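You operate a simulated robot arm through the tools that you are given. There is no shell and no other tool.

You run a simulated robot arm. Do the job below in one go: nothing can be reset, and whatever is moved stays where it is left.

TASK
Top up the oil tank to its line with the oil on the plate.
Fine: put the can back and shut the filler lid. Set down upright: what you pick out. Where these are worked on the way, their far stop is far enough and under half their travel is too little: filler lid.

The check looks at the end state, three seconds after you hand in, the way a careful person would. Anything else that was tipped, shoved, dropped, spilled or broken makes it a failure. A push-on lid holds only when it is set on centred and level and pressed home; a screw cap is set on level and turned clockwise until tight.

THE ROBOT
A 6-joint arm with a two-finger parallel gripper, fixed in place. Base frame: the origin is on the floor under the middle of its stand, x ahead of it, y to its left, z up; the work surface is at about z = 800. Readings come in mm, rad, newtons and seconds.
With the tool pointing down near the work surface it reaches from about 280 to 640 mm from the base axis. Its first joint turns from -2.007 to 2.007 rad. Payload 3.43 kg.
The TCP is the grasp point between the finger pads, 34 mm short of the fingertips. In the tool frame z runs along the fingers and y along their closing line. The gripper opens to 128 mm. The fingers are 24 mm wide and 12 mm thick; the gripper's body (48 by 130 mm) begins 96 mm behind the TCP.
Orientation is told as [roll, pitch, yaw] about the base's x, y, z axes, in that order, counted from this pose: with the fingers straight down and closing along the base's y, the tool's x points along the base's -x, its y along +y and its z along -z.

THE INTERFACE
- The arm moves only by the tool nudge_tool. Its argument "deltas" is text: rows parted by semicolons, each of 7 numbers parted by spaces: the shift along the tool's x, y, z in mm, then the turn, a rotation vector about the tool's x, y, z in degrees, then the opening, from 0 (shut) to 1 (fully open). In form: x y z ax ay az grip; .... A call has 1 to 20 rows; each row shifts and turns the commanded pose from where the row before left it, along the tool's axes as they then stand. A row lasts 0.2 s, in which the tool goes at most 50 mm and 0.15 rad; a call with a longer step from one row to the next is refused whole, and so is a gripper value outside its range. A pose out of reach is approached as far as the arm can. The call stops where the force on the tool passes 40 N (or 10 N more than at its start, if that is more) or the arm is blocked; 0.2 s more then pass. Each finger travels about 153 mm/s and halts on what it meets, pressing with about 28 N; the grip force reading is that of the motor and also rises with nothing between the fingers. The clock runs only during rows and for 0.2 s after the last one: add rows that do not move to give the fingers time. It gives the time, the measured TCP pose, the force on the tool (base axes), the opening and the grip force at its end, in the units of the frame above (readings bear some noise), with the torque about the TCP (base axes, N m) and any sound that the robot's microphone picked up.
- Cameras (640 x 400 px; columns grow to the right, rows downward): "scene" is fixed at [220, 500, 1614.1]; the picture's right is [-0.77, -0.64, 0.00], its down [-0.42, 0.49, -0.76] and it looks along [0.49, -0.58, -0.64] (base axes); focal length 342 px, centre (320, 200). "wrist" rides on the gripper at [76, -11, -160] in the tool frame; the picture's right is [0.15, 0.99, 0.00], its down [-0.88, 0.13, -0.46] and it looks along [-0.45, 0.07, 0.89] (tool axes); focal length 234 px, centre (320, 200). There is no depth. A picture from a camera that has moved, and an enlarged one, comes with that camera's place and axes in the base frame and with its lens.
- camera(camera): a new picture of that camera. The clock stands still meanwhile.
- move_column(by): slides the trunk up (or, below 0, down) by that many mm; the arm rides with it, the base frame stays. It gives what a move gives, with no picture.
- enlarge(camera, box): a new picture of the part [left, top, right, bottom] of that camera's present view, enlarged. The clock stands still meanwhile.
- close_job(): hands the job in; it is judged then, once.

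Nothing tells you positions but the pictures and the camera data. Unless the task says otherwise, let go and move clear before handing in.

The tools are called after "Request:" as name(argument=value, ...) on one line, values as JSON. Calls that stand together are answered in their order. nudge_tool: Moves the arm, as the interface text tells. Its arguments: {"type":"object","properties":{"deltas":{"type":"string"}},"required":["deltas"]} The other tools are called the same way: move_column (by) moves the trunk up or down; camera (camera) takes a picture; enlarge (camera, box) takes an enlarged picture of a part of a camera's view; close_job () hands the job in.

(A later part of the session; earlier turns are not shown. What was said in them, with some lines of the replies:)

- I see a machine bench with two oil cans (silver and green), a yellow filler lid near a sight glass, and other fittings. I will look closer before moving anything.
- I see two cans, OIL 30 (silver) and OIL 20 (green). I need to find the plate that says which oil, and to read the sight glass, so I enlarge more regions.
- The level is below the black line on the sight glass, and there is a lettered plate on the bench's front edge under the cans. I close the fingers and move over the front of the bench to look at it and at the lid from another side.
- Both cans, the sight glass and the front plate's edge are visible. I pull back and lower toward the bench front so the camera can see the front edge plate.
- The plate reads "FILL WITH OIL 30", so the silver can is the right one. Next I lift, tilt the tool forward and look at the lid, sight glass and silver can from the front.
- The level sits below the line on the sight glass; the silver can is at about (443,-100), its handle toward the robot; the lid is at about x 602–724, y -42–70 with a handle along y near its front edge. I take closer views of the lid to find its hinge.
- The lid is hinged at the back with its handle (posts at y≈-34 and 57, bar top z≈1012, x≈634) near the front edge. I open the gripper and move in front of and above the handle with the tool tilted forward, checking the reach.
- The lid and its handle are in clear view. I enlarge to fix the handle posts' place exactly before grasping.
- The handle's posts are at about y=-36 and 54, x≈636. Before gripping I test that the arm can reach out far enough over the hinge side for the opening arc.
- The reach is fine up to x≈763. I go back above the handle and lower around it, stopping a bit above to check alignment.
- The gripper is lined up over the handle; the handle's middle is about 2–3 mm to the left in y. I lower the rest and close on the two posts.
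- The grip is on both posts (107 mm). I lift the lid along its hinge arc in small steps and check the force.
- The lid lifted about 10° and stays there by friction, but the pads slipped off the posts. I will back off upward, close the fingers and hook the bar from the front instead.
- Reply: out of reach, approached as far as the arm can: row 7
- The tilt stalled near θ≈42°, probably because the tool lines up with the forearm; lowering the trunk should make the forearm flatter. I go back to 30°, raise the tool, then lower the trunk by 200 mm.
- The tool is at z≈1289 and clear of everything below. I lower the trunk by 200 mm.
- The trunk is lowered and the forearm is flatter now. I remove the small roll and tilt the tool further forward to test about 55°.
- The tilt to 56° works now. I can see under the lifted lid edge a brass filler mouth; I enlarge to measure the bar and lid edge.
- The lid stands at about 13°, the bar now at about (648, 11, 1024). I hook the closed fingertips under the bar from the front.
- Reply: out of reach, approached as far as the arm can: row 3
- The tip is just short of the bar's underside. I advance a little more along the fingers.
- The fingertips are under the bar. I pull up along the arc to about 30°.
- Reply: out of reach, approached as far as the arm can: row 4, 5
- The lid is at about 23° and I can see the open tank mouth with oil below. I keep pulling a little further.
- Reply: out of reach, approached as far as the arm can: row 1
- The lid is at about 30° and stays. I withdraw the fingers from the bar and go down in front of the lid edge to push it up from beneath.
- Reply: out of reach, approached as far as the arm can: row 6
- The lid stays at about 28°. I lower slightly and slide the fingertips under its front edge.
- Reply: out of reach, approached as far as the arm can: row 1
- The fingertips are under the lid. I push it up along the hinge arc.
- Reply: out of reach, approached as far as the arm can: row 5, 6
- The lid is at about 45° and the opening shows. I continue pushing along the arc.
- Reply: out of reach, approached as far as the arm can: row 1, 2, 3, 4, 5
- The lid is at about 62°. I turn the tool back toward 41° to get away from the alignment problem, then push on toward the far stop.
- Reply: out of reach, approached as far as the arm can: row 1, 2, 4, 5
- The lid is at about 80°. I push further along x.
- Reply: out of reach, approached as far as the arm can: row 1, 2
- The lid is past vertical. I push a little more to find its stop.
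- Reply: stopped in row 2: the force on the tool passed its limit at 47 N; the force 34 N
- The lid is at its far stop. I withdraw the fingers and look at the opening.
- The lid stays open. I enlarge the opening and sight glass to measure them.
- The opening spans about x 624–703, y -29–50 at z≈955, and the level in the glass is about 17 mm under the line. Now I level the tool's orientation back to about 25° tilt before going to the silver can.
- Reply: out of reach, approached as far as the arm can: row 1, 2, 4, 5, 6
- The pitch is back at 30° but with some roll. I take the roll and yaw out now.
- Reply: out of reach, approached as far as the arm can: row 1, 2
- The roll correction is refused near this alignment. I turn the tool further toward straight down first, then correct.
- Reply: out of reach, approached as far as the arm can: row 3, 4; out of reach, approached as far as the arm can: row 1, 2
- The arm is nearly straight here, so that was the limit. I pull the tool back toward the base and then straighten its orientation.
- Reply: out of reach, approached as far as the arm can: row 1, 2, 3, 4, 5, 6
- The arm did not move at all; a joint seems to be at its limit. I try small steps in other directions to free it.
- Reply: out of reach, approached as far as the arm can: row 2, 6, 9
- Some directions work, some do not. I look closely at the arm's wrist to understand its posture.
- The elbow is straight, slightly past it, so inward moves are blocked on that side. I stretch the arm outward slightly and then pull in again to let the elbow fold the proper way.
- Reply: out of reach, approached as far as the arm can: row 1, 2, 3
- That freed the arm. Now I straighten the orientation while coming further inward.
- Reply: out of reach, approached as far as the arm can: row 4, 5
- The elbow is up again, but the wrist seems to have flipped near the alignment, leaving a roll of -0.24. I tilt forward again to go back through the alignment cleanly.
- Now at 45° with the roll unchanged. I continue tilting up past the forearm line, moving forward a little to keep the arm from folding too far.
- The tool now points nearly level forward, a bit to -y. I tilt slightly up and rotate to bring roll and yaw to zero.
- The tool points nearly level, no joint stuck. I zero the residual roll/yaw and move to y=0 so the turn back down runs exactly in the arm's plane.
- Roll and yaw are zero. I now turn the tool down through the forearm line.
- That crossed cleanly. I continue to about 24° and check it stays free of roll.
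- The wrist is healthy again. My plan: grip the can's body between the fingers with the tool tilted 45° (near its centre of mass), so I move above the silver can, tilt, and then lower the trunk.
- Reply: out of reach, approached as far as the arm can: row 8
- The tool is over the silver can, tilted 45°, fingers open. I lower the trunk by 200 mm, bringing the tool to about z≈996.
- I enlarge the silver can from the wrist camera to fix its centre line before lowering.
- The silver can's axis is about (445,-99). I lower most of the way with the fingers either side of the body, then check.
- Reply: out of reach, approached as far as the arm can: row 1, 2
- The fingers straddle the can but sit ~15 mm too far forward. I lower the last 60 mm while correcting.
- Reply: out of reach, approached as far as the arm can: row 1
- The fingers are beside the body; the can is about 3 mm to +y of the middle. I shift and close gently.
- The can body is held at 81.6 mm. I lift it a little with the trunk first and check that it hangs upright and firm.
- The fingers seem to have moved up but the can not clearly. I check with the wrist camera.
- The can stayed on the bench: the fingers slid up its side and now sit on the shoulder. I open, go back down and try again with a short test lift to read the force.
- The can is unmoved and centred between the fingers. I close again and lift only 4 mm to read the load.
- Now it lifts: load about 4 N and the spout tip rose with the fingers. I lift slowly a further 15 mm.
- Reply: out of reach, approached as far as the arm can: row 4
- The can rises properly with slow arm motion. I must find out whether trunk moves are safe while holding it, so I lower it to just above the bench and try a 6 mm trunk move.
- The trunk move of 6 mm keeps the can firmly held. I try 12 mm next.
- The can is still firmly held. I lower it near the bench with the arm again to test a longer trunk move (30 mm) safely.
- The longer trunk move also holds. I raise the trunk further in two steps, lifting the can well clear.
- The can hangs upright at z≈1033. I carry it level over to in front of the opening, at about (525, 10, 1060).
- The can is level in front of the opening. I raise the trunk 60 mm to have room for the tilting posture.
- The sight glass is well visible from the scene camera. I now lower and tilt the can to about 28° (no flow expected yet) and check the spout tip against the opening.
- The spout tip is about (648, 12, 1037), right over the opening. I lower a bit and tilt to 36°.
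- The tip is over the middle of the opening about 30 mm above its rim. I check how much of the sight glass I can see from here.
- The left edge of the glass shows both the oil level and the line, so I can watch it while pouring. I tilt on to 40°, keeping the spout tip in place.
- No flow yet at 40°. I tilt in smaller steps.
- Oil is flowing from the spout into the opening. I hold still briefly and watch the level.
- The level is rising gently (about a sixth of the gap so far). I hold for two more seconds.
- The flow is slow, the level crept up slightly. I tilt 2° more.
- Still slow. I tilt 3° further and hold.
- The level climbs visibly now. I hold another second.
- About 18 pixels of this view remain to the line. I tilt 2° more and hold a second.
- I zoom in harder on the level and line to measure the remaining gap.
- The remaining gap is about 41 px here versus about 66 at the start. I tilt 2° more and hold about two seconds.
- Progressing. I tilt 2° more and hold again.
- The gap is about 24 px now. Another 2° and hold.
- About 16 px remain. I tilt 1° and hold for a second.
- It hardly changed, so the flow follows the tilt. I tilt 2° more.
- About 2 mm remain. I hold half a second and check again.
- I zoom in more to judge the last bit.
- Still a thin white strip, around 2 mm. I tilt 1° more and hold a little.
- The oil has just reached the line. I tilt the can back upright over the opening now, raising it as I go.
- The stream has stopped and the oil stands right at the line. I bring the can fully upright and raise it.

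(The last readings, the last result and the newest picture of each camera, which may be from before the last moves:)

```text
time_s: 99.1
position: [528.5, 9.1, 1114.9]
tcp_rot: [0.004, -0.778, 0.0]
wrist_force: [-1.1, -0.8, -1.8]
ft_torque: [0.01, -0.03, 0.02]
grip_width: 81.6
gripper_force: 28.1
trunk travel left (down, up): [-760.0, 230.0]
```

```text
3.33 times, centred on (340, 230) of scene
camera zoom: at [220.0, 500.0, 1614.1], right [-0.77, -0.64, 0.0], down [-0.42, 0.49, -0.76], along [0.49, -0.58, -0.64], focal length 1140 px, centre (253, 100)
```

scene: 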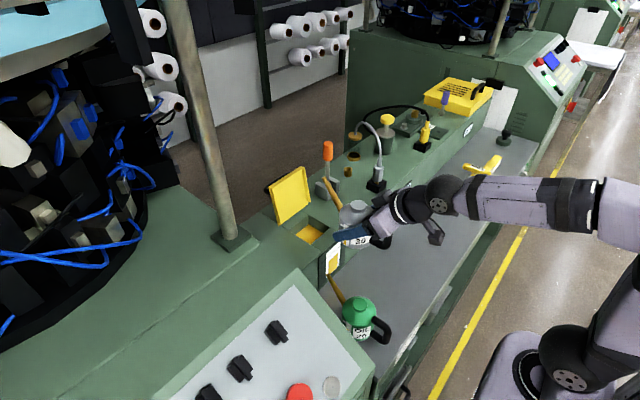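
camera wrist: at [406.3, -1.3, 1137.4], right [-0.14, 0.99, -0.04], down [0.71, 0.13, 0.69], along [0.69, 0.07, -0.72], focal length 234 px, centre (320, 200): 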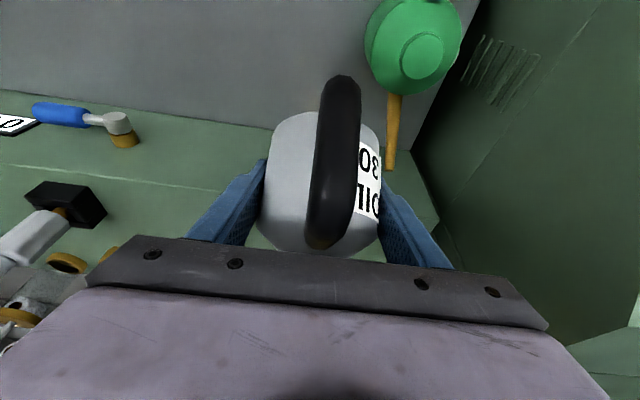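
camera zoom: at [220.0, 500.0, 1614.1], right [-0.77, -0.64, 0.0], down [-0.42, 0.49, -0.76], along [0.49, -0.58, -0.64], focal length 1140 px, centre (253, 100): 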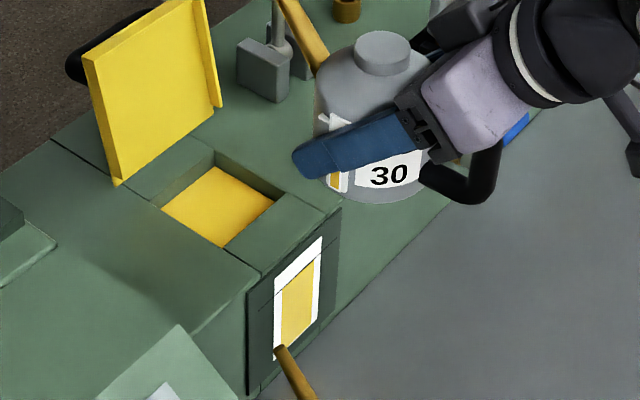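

The can is upright with no drip. I bring it back: trunk down 60 mm first, then carry it to above its old place.

Request:
move_column(by=-60)

Request:
nudge_tool(deltas="4 -6 -2 0 0 0 0.5; 7.3 -11.5 -4 0 0 0 0.5; 7.3 -11.5 -4 0 0 0 0.5; 7.3 -11.5 -4 0 0 0 0.5; 7.3 -11.5 -4 0 0 0 0.5; 7.3 -11.5 -4 0 0 0 0.5; 7.3 -11.5 -4 0 0 0 0.5; 7.3 -11.5 -4 0 0 0 0.5; 7.3 -11.5 -4 0 0 0 0.5; 7.3 -11.5 -4 0 0 0 0.5; 0 0 0 0 0 0 0.5")

Request:
camera(camera="scene")

```text
time_s: 100.1
position: [528.5, 9.4, 1056.7]
tcp_rot: [0.002, -0.779, 0.0]
wrist_force: [-0.6, 0.2, -2.6]
ft_torque: [0.0, -0.04, 0.01]
grip_width: 81.8
gripper_force: 28.2
trunk travel left (down, up): [-700.0, 290.0]
```

```text
time_s: 102.5
position: [452.5, -99.9, 1032.9]
tcp_rot: [0.001, -0.778, 0.0]
wrist_force: [-0.2, -1.5, -2.1]
ft_torque: [-0.02, -0.01, 0.02]
grip_width: 81.6
gripper_force: 27.4
trunk travel left (down, up): [-700.0, 290.0]
```

```text
taken
```

scene: 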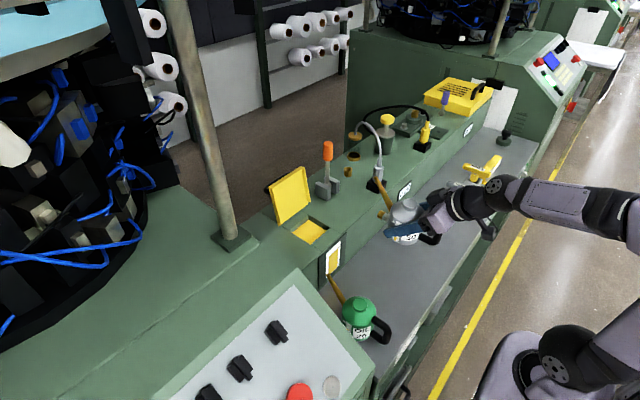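

The can is above its old spot. I lower with the trunk in steps.

Request:
move_column(by=-80)

Request:
move_column(by=-77)

Request:
move_column(by=-24)

Request:
enlarge(camera="scene", box=[350, 200, 450, 310])

```text
time_s: 103.7
position: [452.5, -101.0, 953.2]
tcp_rot: [0.002, -0.778, 0.0]
wrist_force: [0.1, 0.3, -2.8]
ft_torque: [0.02, -0.02, 0.0]
grip_width: 81.6
gripper_force: 27.6
trunk travel left (down, up): [-620.0, 370.0]
```

```text
time_s: 104.8
position: [452.0, -101.0, 876.0]
tcp_rot: [0.0, -0.78, -0.001]
wrist_force: [-0.1, 0.6, -2.1]
ft_torque: [-0.01, -0.03, 0.02]
grip_width: 81.4
gripper_force: 27.6
trunk travel left (down, up): [-543.0, 447.0]
```

```text
time_s: 105.5
position: [453.1, -100.1, 852.0]
tcp_rot: [0.003, -0.778, 0.0]
wrist_force: [-0.4, -0.2, -2.1]
ft_torque: [0.04, -0.01, 0.03]
grip_width: 81.4
gripper_force: 27.7
trunk travel left (down, up): [-519.0, 471.0]
```

```text
3.64 times, centred on (400, 255) of scene
camera zoom: at [220.0, 500.0, 1614.1], right [-0.77, -0.64, 0.0], down [-0.42, 0.49, -0.76], along [0.49, -0.58, -0.64], focal length 1244 px, centre (29, 0)
```

zoom: 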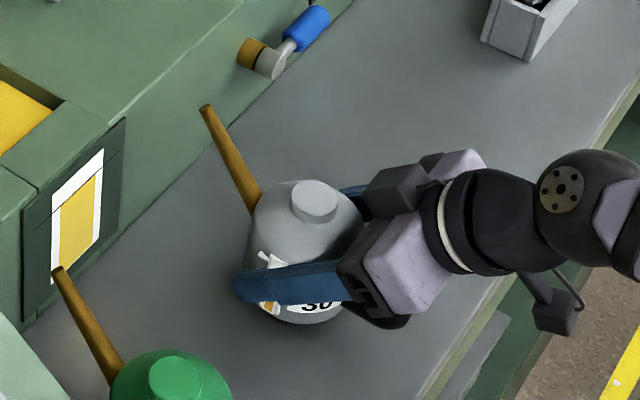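

The can is about 11 mm above the bench and ~4 mm forward of its old place. I shift back and lower gently.

Request:
nudge_tool(deltas="2.2 0 0.65 0 0 0 0.5; 2.2 0 0.65 0 0 0 0.5; 2.2 0 0.65 0 0 0 0.5; 2.2 0 0.65 0 0 0 0.5; 0 0 0 0 0 0 0.5")

```text
time_s: 106.7
position: [447.1, -101.4, 844.5]
tcp_rot: [0.001, -0.779, -0.001]
wrist_force: [-0.8, -0.5, -3.2]
ft_torque: [0.02, -0.01, -0.05]
grip_width: 81.8
gripper_force: 28.6
trunk travel left (down, up): [-519.0, 471.0]
```

I lower the last few millimetres and watch the force for touchdown.

Request:
nudge_tool(deltas="1.05 0 1.05 0 0 0 0.5; 1.05 0 1.05 0 0 0 0.5; 0 0 0 0 0 0 0.5")

Request:
enlarge(camera="scene", box=[350, 200, 450, 310])

```text
time_s: 107.5
position: [448.1, -101.1, 841.0]
tcp_rot: [0.002, -0.78, 0.0]
wrist_force: [-0.2, 0.8, 0.1]
ft_torque: [-0.04, -0.05, 0.03]
grip_width: 81.6
gripper_force: 28.6
trunk travel left (down, up): [-519.0, 471.0]
```

```text
3.64 times, centred on (400, 255) of scene
camera zoom: at [220.0, 500.0, 1614.1], right [-0.77, -0.64, 0.0], down [-0.42, 0.49, -0.76], along [0.49, -0.58, -0.64], focal length 1244 px, centre (29, 0)
```

zoom: 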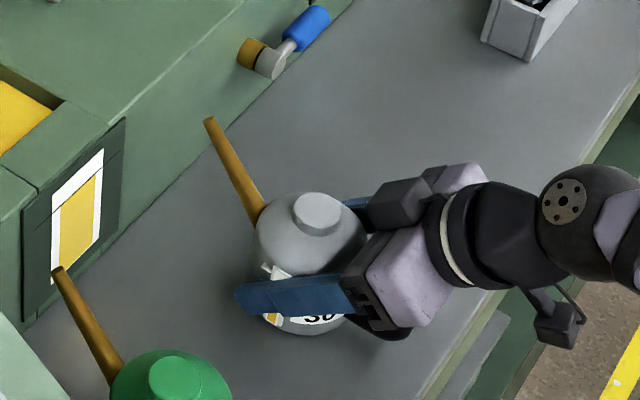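

The weight is off: the can stands on its old spot. I open the fingers and check it before lifting away.

Request:
nudge_tool(deltas="0 0 0 0 0 0 0.68; 0 0 0 0 0 0 0.75; 0 0 0 0 0 0 0.85; 0 0 0 0 0 0 1; 0 0 0 0 0 0 1; 0 0 0 0 0 0 1")

Request:
enlarge(camera="scene", box=[350, 200, 450, 310])

Request:
camera(camera="wrist")

```text
time_s: 108.9
position: [448.1, -99.5, 840.5]
tcp_rot: [0.002, -0.778, -0.001]
wrist_force: [-0.3, 0.2, 0.1]
ft_torque: [0.0, 0.01, 0.01]
grip_width: 128.0
gripper_force: 0.1
trunk travel left (down, up): [-519.0, 471.0]
```

```text
3.64 times, centred on (400, 255) of scene
camera zoom: at [220.0, 500.0, 1614.1], right [-0.77, -0.64, 0.0], down [-0.42, 0.49, -0.76], along [0.49, -0.58, -0.64], focal length 1244 px, centre (29, 0)
```

zoom: 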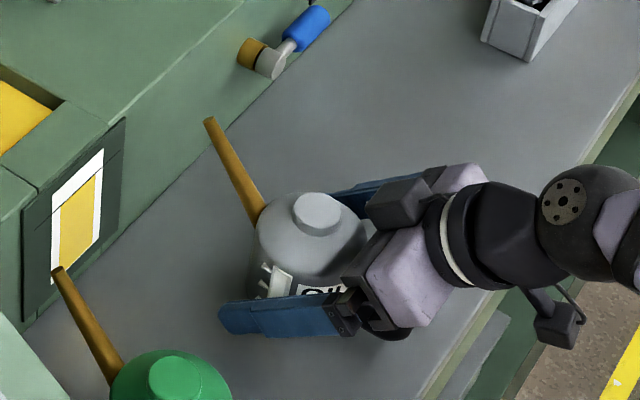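

```text
taken
camera wrist: at [282.5, -112.1, 901.7], right [-0.11, 0.99, -0.1], down [0.31, 0.13, 0.94], along [0.95, 0.07, -0.32], focal length 234 px, centre (320, 200)
```

wrist: 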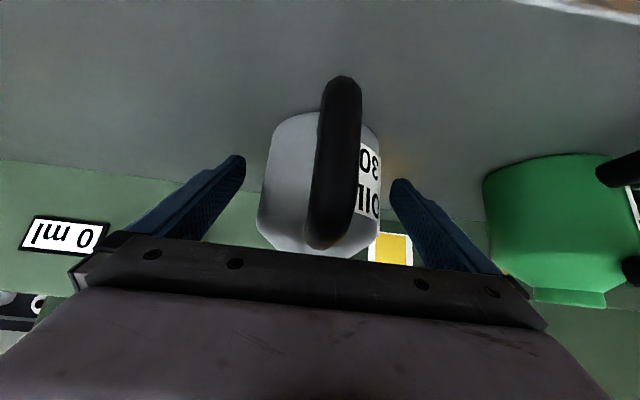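

The can stands free and upright. I lift straight up with the trunk.

Request:
move_column(by=181)

Request:
camera(camera="scene")

Request:
enlarge(camera="scene", box=[270, 150, 380, 290])

```text
time_s: 110.9
position: [448.9, -101.1, 1021.5]
tcp_rot: [0.002, -0.779, 0.001]
wrist_force: [-0.1, 0.1, -0.3]
ft_torque: [-0.02, 0.01, 0.03]
grip_width: 127.8
gripper_force: 0.0
trunk travel left (down, up): [-700.0, 290.0]
```

```text
taken
```

scene: 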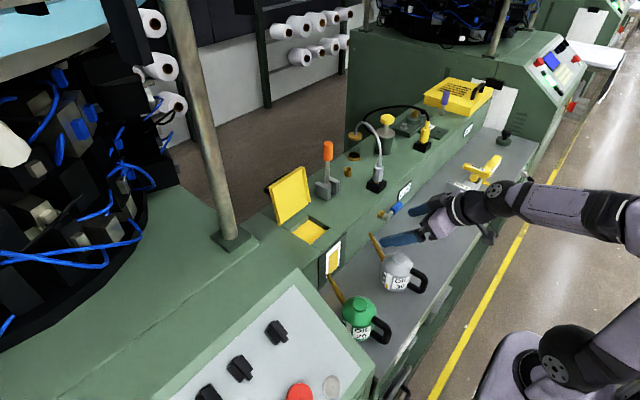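

```text
2.86 times, centred on (325, 220) of scene
camera zoom: at [220.0, 500.0, 1614.1], right [-0.77, -0.64, 0.0], down [-0.42, 0.49, -0.76], along [0.49, -0.58, -0.64], focal length 977 px, centre (306, 143)
```

zoom: 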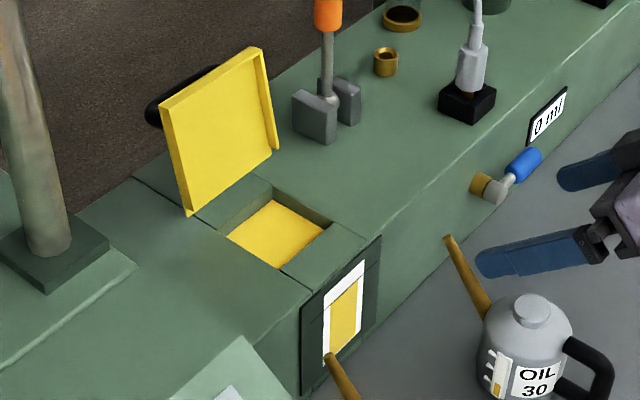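

The silver can is back in place, oil at the line. I check the glass once more and then plan the lid.

Request:
enlarge(camera="scene", box=[322, 248, 346, 264])

Request:
enlarge(camera="scene", box=[255, 150, 335, 250])

Request:
enlarge(camera="scene", box=[365, 230, 435, 300])

```text
16.00 times, centred on (334, 256) of scene
camera zoom: at [220.0, 500.0, 1614.1], right [-0.77, -0.64, 0.0], down [-0.42, 0.49, -0.76], along [0.49, -0.58, -0.64], focal length 5473 px, centre (96, -696)
```

zoom: 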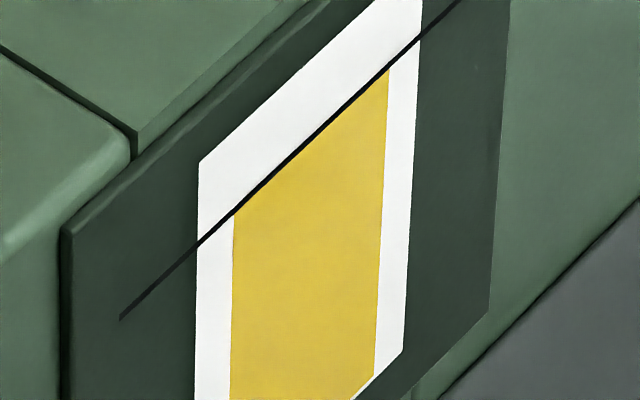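

```text
4.00 times, centred on (295, 200) of scene
camera zoom: at [220.0, 500.0, 1614.1], right [-0.77, -0.64, 0.0], down [-0.42, 0.49, -0.76], along [0.49, -0.58, -0.64], focal length 1368 px, centre (420, 200)
```

zoom: 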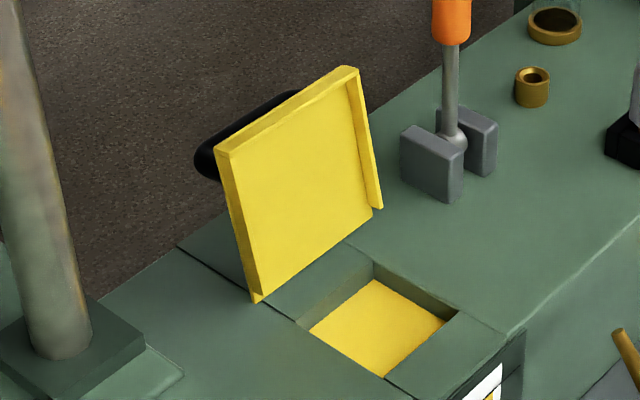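

```text
5.71 times, centred on (400, 265) of scene
camera zoom: at [220.0, 500.0, 1614.1], right [-0.77, -0.64, 0.0], down [-0.42, 0.49, -0.76], along [0.49, -0.58, -0.64], focal length 1955 px, centre (-137, -171)
```

zoom: 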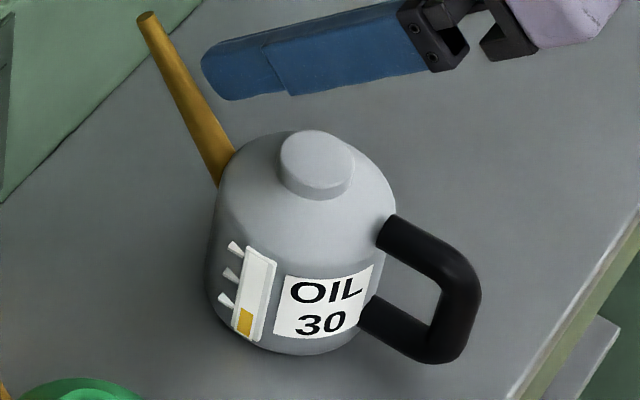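

The level sits on the line and the can is back where it was. For the lid I raise the trunk so the arm can reach over and behind it.

Request:
move_column(by=260)

Request:
nudge_tool(deltas="0 0 0 0 7.3 0 0.6; 0 0 0 0 7.3 0 0.2; 0 0 0 0 0 0 0; 0 0 0 0 0 0 0")

```text
time_s: 113.6
position: [449.2, -100.4, 1282.0]
tcp_rot: [0.001, -0.779, 0.002]
wrist_force: [0.1, 0.7, -0.7]
ft_torque: [-0.01, 0.02, 0.0]
grip_width: 128.0
gripper_force: 0.1
trunk travel left (down, up): [-960.0, 30.0]
```

```text
time_s: 114.6
position: [447.8, -101.5, 1281.5]
tcp_rot: [-0.001, -0.52, 0.001]
wrist_force: [-0.7, -0.3, 0.8]
ft_torque: [0.01, -0.02, -0.03]
grip_width: 0.1
gripper_force: 28.1
trunk travel left (down, up): [-960.0, 30.0]
```

Fingers closed, tilt 30°. I move over to y≈9 and then out above and past the open lid's top edge.

Request:
nudge_tool(deltas="-18.3 22 29.2 0 0 0 0; -18.3 22 29.2 0 0 0 0; -18.3 22 29.2 0 0 0 0; -18.3 22 29.2 0 0 0 0; -18.3 22 29.2 0 0 0 0; 0 0 0 0 0 0 0")

Request:
nudge_tool(deltas="-30.8 0 29.2 0 0 0 0; -30.8 0 29.2 0 0 0 0; -30.8 0 29.2 0 0 0 0; -30.8 0 29.2 0 0 0 0; 0 0 0 0 0 0 0")

Request:
camera(camera="scene")

Request:
camera(camera="wrist")

```text
time_s: 116.0
position: [602.1, 8.2, 1203.5]
tcp_rot: [0.001, -0.525, 0.0]
wrist_force: [0.8, -0.1, 0.0]
ft_torque: [0.01, 0.01, 0.01]
grip_width: 0.0
gripper_force: 27.5
trunk travel left (down, up): [-960.0, 30.0]
```

```text
time_s: 117.2
position: [765.8, 9.8, 1163.5]
tcp_rot: [0.0, -0.523, 0.0]
wrist_force: [0.5, 0.0, -1.1]
ft_torque: [-0.02, -0.04, 0.0]
grip_width: 0.1
gripper_force: 27.5
trunk travel left (down, up): [-960.0, 30.0]
```

```text
taken
```

scene: 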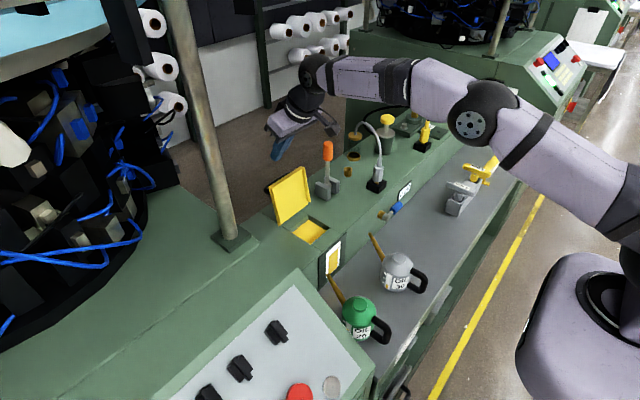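

```text
taken
camera wrist: at [620.6, -1.5, 1263.4], right [-0.13, 0.99, -0.07], down [0.53, 0.13, 0.83], along [0.84, 0.07, -0.55], focal length 234 px, centre (320, 200)
```

wrist: 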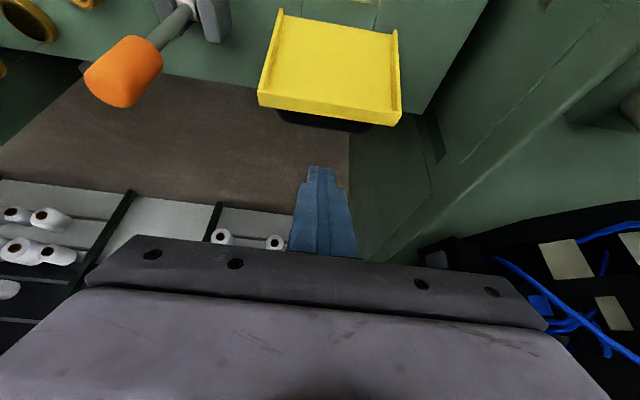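

The lid's top edge is at about x 738–755, z≈1085, with the bar behind it. I move 8 mm further out and lower the fingertips behind the lid edge.

Request:
nudge_tool(deltas="-6.9 0 4 0 0 0 0; 9.94 0 17.4 0 0 0 0; 9.94 0 17.4 0 0 0 0; 9.94 0 17.4 0 0 0 0; 0 0 0 0 0 0 0")

Request:
enlarge(camera="scene", box=[250, 120, 350, 240])

Request:
camera(camera="wrist")

```text
time_s: 118.4
position: [774.5, 10.4, 1103.6]
tcp_rot: [0.001, -0.524, 0.002]
wrist_force: [0.8, -0.3, 0.2]
ft_torque: [0.01, -0.01, 0.01]
grip_width: 0.2
gripper_force: 28.0
trunk travel left (down, up): [-960.0, 30.0]
```

```text
3.33 times, centred on (300, 180) of scene
camera zoom: at [220.0, 500.0, 1614.1], right [-0.77, -0.64, 0.0], down [-0.42, 0.49, -0.76], along [0.49, -0.58, -0.64], focal length 1140 px, centre (387, 267)
```

zoom: 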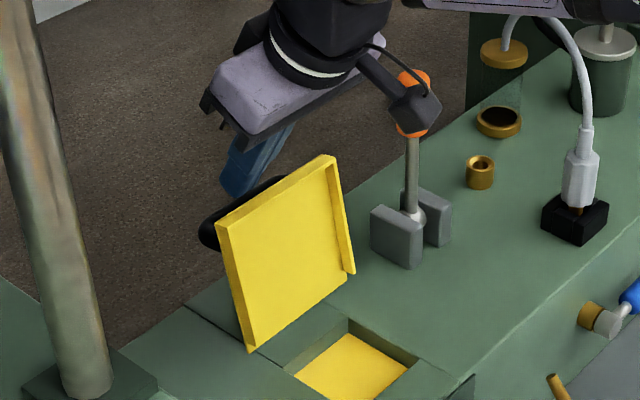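

```text
taken
camera wrist: at [629.4, -0.8, 1203.0], right [-0.13, 0.99, -0.07], down [0.53, 0.13, 0.84], along [0.84, 0.07, -0.55], focal length 234 px, centre (320, 200)
```

wrist: 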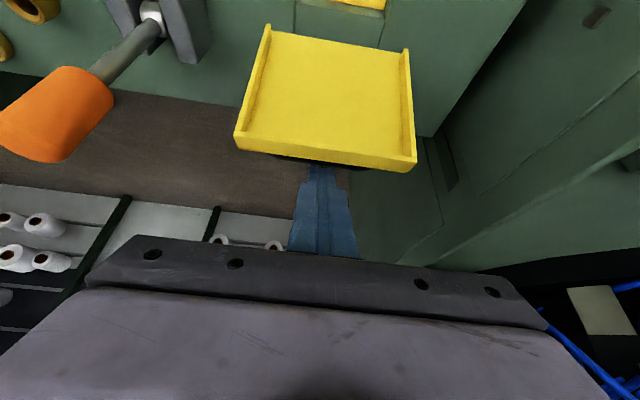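

The fingertips are behind the lid's edge. I pull the lid forward (toward closed) gently.

Request:
nudge_tool(deltas="11.5 0 -6.05 0 0 0 0; 11.5 0 -6.05 0 0 0 0; 11.5 0 -6.05 0 0 0 0; 11.5 0 -6.05 0 0 0 0; 11.5 0 -6.05 0 0 0 0; 0 0 0 0 0 0 0")

Request:
enlarge(camera="scene", box=[250, 120, 350, 240])

```text
time_s: 119.8
position: [710.3, 11.1, 1098.4]
tcp_rot: [0.003, -0.522, 0.001]
wrist_force: [-0.3, 0.1, -0.7]
ft_torque: [-0.03, 0.0, 0.01]
grip_width: 0.1
gripper_force: 27.8
trunk travel left (down, up): [-960.0, 30.0]
```

```text
3.33 times, centred on (300, 180) of scene
camera zoom: at [220.0, 500.0, 1614.1], right [-0.77, -0.64, 0.0], down [-0.42, 0.49, -0.76], along [0.49, -0.58, -0.64], focal length 1140 px, centre (387, 267)
```

zoom: 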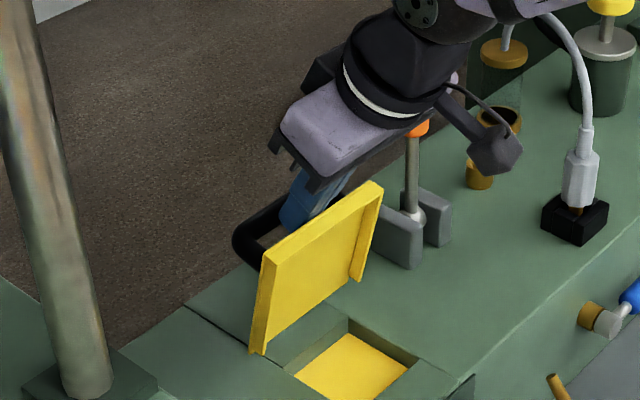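

The lid follows, now at about 72°. I keep pulling and start moving down.

Request:
nudge_tool(deltas="11.4 0 -6.8 0 0 0 0; 11.4 0 -6.8 0 0 0 0; 11.4 0 -6.8 0 0 0 0; 10.4 0 0.7 0 0 0 0; 10.4 0 0.7 0 0 0 0; 10.4 0 0.7 0 0 0 0; 0 0 0 0 0 0 0")

Request:
enlarge(camera="scene", box=[250, 120, 350, 240])

```text
time_s: 121.4
position: [642.0, 8.9, 1081.3]
tcp_rot: [0.0, -0.525, 0.002]
wrist_force: [0.7, 0.3, -0.6]
ft_torque: [0.01, 0.02, 0.02]
grip_width: 0.1
gripper_force: 27.9
trunk travel left (down, up): [-960.0, 30.0]
```

```text
3.33 times, centred on (300, 180) of scene
camera zoom: at [220.0, 500.0, 1614.1], right [-0.77, -0.64, 0.0], down [-0.42, 0.49, -0.76], along [0.49, -0.58, -0.64], focal length 1140 px, centre (387, 267)
```

zoom: 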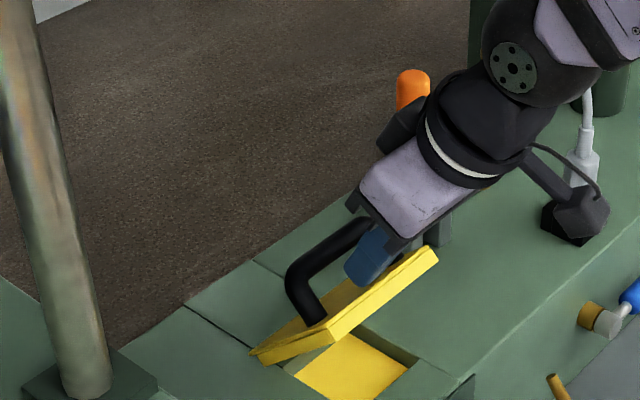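

The lid is at about 38°. I keep pressing it down while turning the tool steeper.

Request:
nudge_tool(deltas="10.8 0 6 0 4 0 0; 10.3 0 6.8 0 4 0 0; 9.7 0 11.2 0 3.5 0 0; 9 0 11.8 0 3.5 0 0; 0 0 0 0 0 0 0")

Request:
enlarge(camera="scene", box=[250, 140, 350, 260])

Request:
camera(camera="wrist")

```text
time_s: 122.6
position: [621.6, 9.3, 1032.6]
tcp_rot: [0.0, -0.262, 0.002]
wrist_force: [0.4, 0.0, -1.0]
ft_torque: [-0.01, 0.0, 0.01]
grip_width: 0.0
gripper_force: 28.3
trunk travel left (down, up): [-960.0, 30.0]
```

```text
3.33 times, centred on (300, 200) of scene
camera zoom: at [220.0, 500.0, 1614.1], right [-0.77, -0.64, 0.0], down [-0.42, 0.49, -0.76], along [0.49, -0.58, -0.64], focal length 1140 px, centre (387, 200)
```

zoom: 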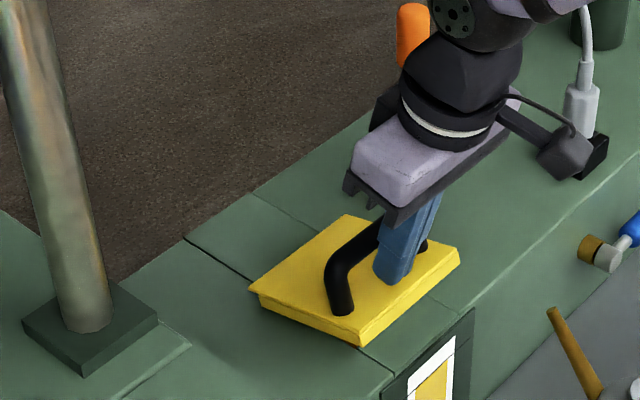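

```text
taken
camera wrist: at [507.1, -1.8, 1167.8], right [-0.14, 0.99, -0.04], down [0.73, 0.13, 0.67], along [0.67, 0.07, -0.74], focal length 234 px, centre (320, 200)
```

wrist: 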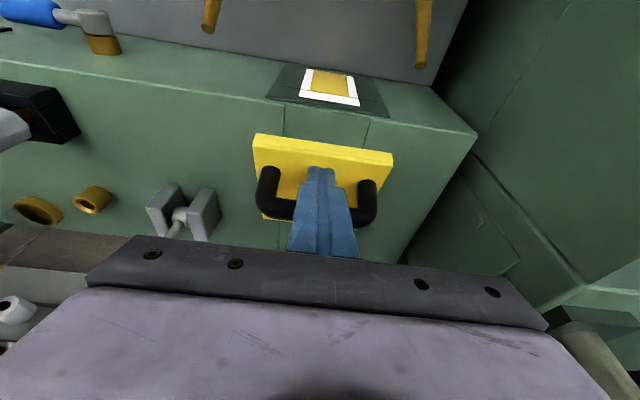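

The lid is nearly down. I withdraw upward and then press on the handle bar from above to shut it fully.

Request:
nudge_tool(deltas="0 0 -20 0 0 0 0; 0 0 -20 0 0 0 0; 0 0 -20 0 0 0 0; -24.6 0 6.6 0 0 0 0; 0 0 0 0 0 0 0")

Request:
enlarge(camera="scene", box=[250, 140, 350, 260])

Request:
enlarge(camera="wrist", box=[220, 80, 420, 240])

```text
time_s: 123.8
position: [631.2, 11.4, 1091.2]
tcp_rot: [0.0, -0.262, 0.003]
wrist_force: [1.0, -0.2, 1.0]
ft_torque: [-0.04, -0.04, 0.0]
grip_width: 0.0
gripper_force: 27.6
trunk travel left (down, up): [-960.0, 30.0]
```

```text
3.33 times, centred on (300, 200) of scene
camera zoom: at [220.0, 500.0, 1614.1], right [-0.77, -0.64, 0.0], down [-0.42, 0.49, -0.76], along [0.49, -0.58, -0.64], focal length 1140 px, centre (387, 200)
```

zoom: 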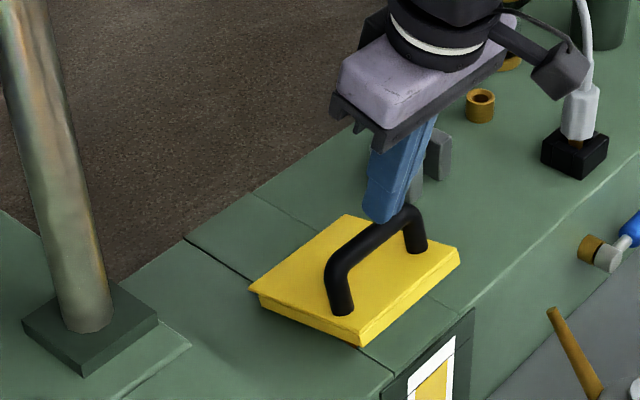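

```text
2.50 times, centred on (320, 160) of wrist
camera zoom: at [516.3, -1.2, 1225.6], right [-0.14, 0.99, -0.04], down [0.73, 0.13, 0.67], along [0.67, 0.07, -0.74], focal length 585 px, centre (320, 300)
```

zoom: 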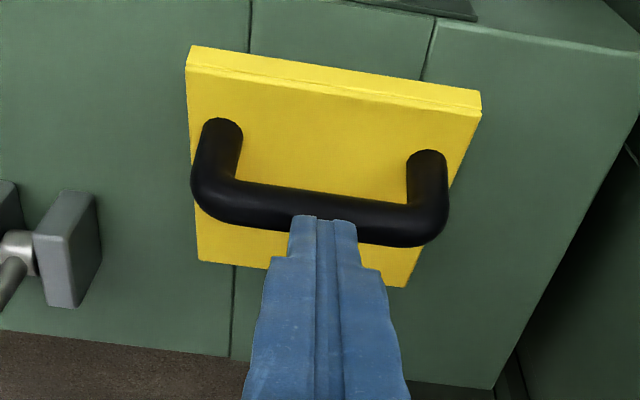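

The lid is at about 8°. I press straight down on the bar's middle until it sits.

Request:
nudge_tool(deltas="4.4 0 16.4 0 0 0 0; 3.2 0 11.8 0 0 0 0; 1 0 3.9 0 0 0 0; 1 0 3.9 0 0 0 0; 1 0 3.9 0 0 0 0; 0 0 0 0 0 0 0")

Request:
enlarge(camera="scene", box=[250, 140, 350, 260])

```text
time_s: 125.2
position: [631.4, 10.4, 1048.8]
tcp_rot: [-0.002, -0.264, 0.001]
wrist_force: [0.1, 1.4, 2.3]
ft_torque: [0.03, 0.01, 0.02]
grip_width: 0.2
gripper_force: 27.9
trunk travel left (down, up): [-960.0, 30.0]
```

```text
3.33 times, centred on (300, 200) of scene
camera zoom: at [220.0, 500.0, 1614.1], right [-0.77, -0.64, 0.0], down [-0.42, 0.49, -0.76], along [0.49, -0.58, -0.64], focal length 1140 px, centre (387, 200)
```

zoom: 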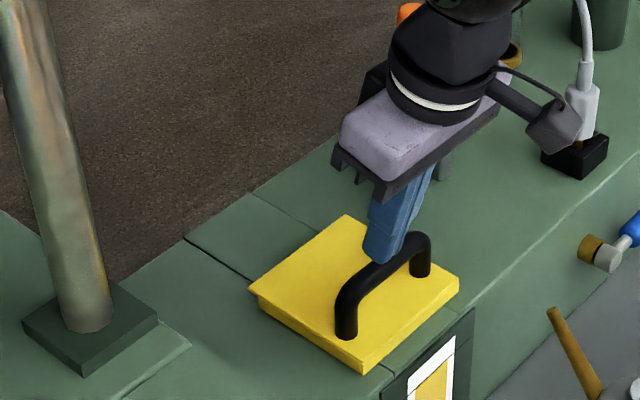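

The lid goes down with little force. I press on in small steps until it seats.

Request:
nudge_tool(deltas="0.5 0 1.9 0 0 0 0; 0.5 0 1.9 0 0 0 0; 0 0 0 0 0 0 0")

Request:
enlarge(camera="scene", box=[270, 190, 350, 250])

```text
time_s: 126.0
position: [630.6, 9.6, 1050.1]
tcp_rot: [-0.001, -0.269, 0.002]
wrist_force: [-2.2, 2.0, 18.5]
ft_torque: [0.06, 0.03, 0.0]
grip_width: 0.0
gripper_force: 27.9
trunk travel left (down, up): [-960.0, 30.0]
```

```text
6.67 times, centred on (310, 220) of scene
camera zoom: at [220.0, 500.0, 1614.1], right [-0.77, -0.64, 0.0], down [-0.42, 0.49, -0.76], along [0.49, -0.58, -0.64], focal length 2280 px, centre (387, 67)
```

zoom: 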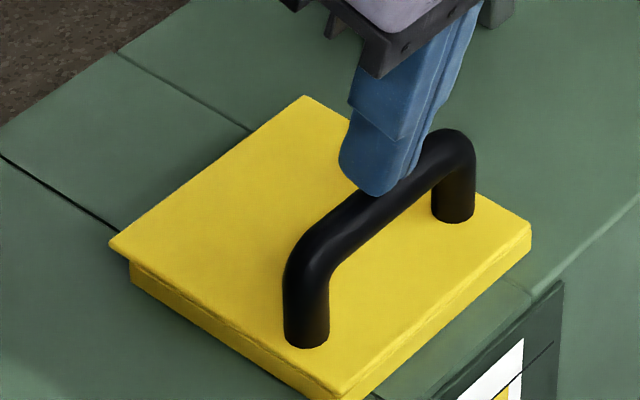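

The lid sits exactly as at the start (18 N when pressed). I lift off and move the arm clear.

Request:
nudge_tool(deltas="0 0 -15 0 0 0 0; 0 0 -35 0 0 0 0; 0 0 -40 0 0 0 0; 30 0 -25 0 0 0 0; 35 0 -20 0 0 0 0; 40 -10 0 0 0 0 0; 40 -20 0 0 0 0 0; 0 0 0 0 0 0 0")

Request:
camera(camera="scene")

Request:
enlarge(camera="scene", box=[260, 190, 440, 350])

Request:
enlarge(camera="scene", box=[322, 248, 346, 264])

Request:
enlarge(camera="scene", box=[270, 190, 350, 250])

```text
time_s: 127.8
position: [456.0, -20.0, 1138.3]
tcp_rot: [0.0, -0.261, 0.003]
wrist_force: [0.2, -0.2, -0.2]
ft_torque: [0.02, 0.03, 0.02]
grip_width: 0.0
gripper_force: 28.0
trunk travel left (down, up): [-960.0, 30.0]
```

```text
taken
```

scene: 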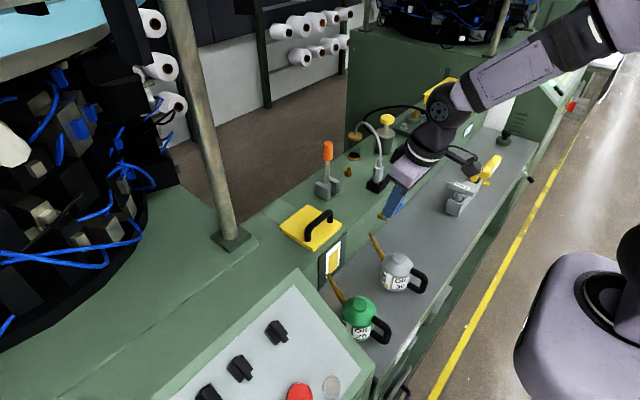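

```text
2.50 times, centred on (350, 270) of scene
camera zoom: at [220.0, 500.0, 1614.1], right [-0.77, -0.64, 0.0], down [-0.42, 0.49, -0.76], along [0.49, -0.58, -0.64], focal length 855 px, centre (245, 25)
```

zoom: 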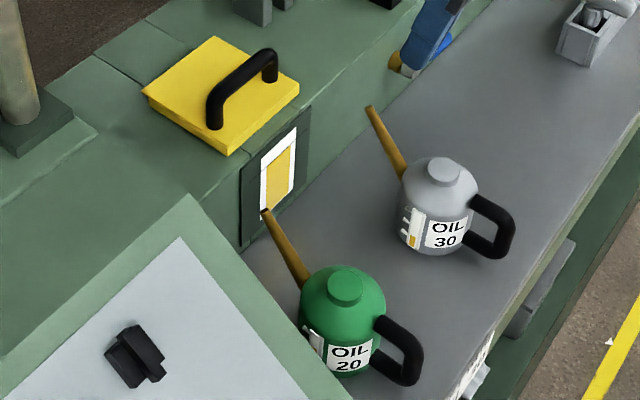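

```text
16.00 times, centred on (334, 256) of scene
camera zoom: at [220.0, 500.0, 1614.1], right [-0.77, -0.64, 0.0], down [-0.42, 0.49, -0.76], along [0.49, -0.58, -0.64], focal length 5473 px, centre (96, -696)
```

zoom: 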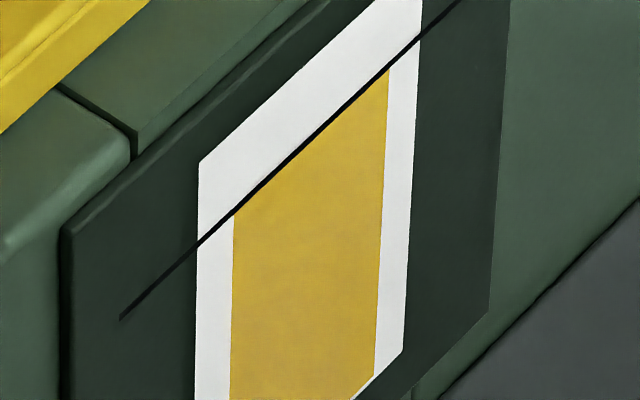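

```text
6.67 times, centred on (310, 220) of scene
camera zoom: at [220.0, 500.0, 1614.1], right [-0.77, -0.64, 0.0], down [-0.42, 0.49, -0.76], along [0.49, -0.58, -0.64], focal length 2280 px, centre (387, 67)
```

zoom: 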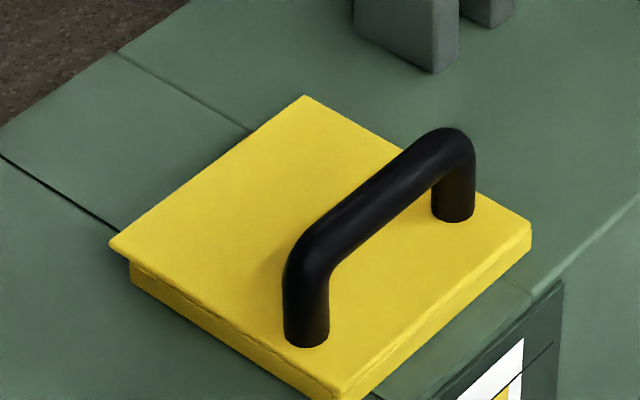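

The lid is shut as at the start and the oil stands on the line. The OIL 30 can is back upright in its place, nothing else has moved, and the arm is clear, so I hand in the job.

Request:
close_job()

```text
The job is handed in.
```

The oil tank is filled to its line with OIL 30, the oil named on the plate on the bench's front edge.

- **Level:** the sight glass shows the oil right at the black line. I saw no drips or spills.
- **Can:** the silver OIL 30 can stands upright in its old place, with some oil left in it. The OIL 20 can was not touched.
- **Lid:** I opened the filler lid to its far stop for the pour. Afterwards I pressed it fully shut, and it sits as it did at the start.

The first attempt to lift the can failed: the fingers slid up its side and it stayed standing on the bench. The second grip held through the whole pour. I let go, moved the arm clear and handed the job in; no verdict came back.
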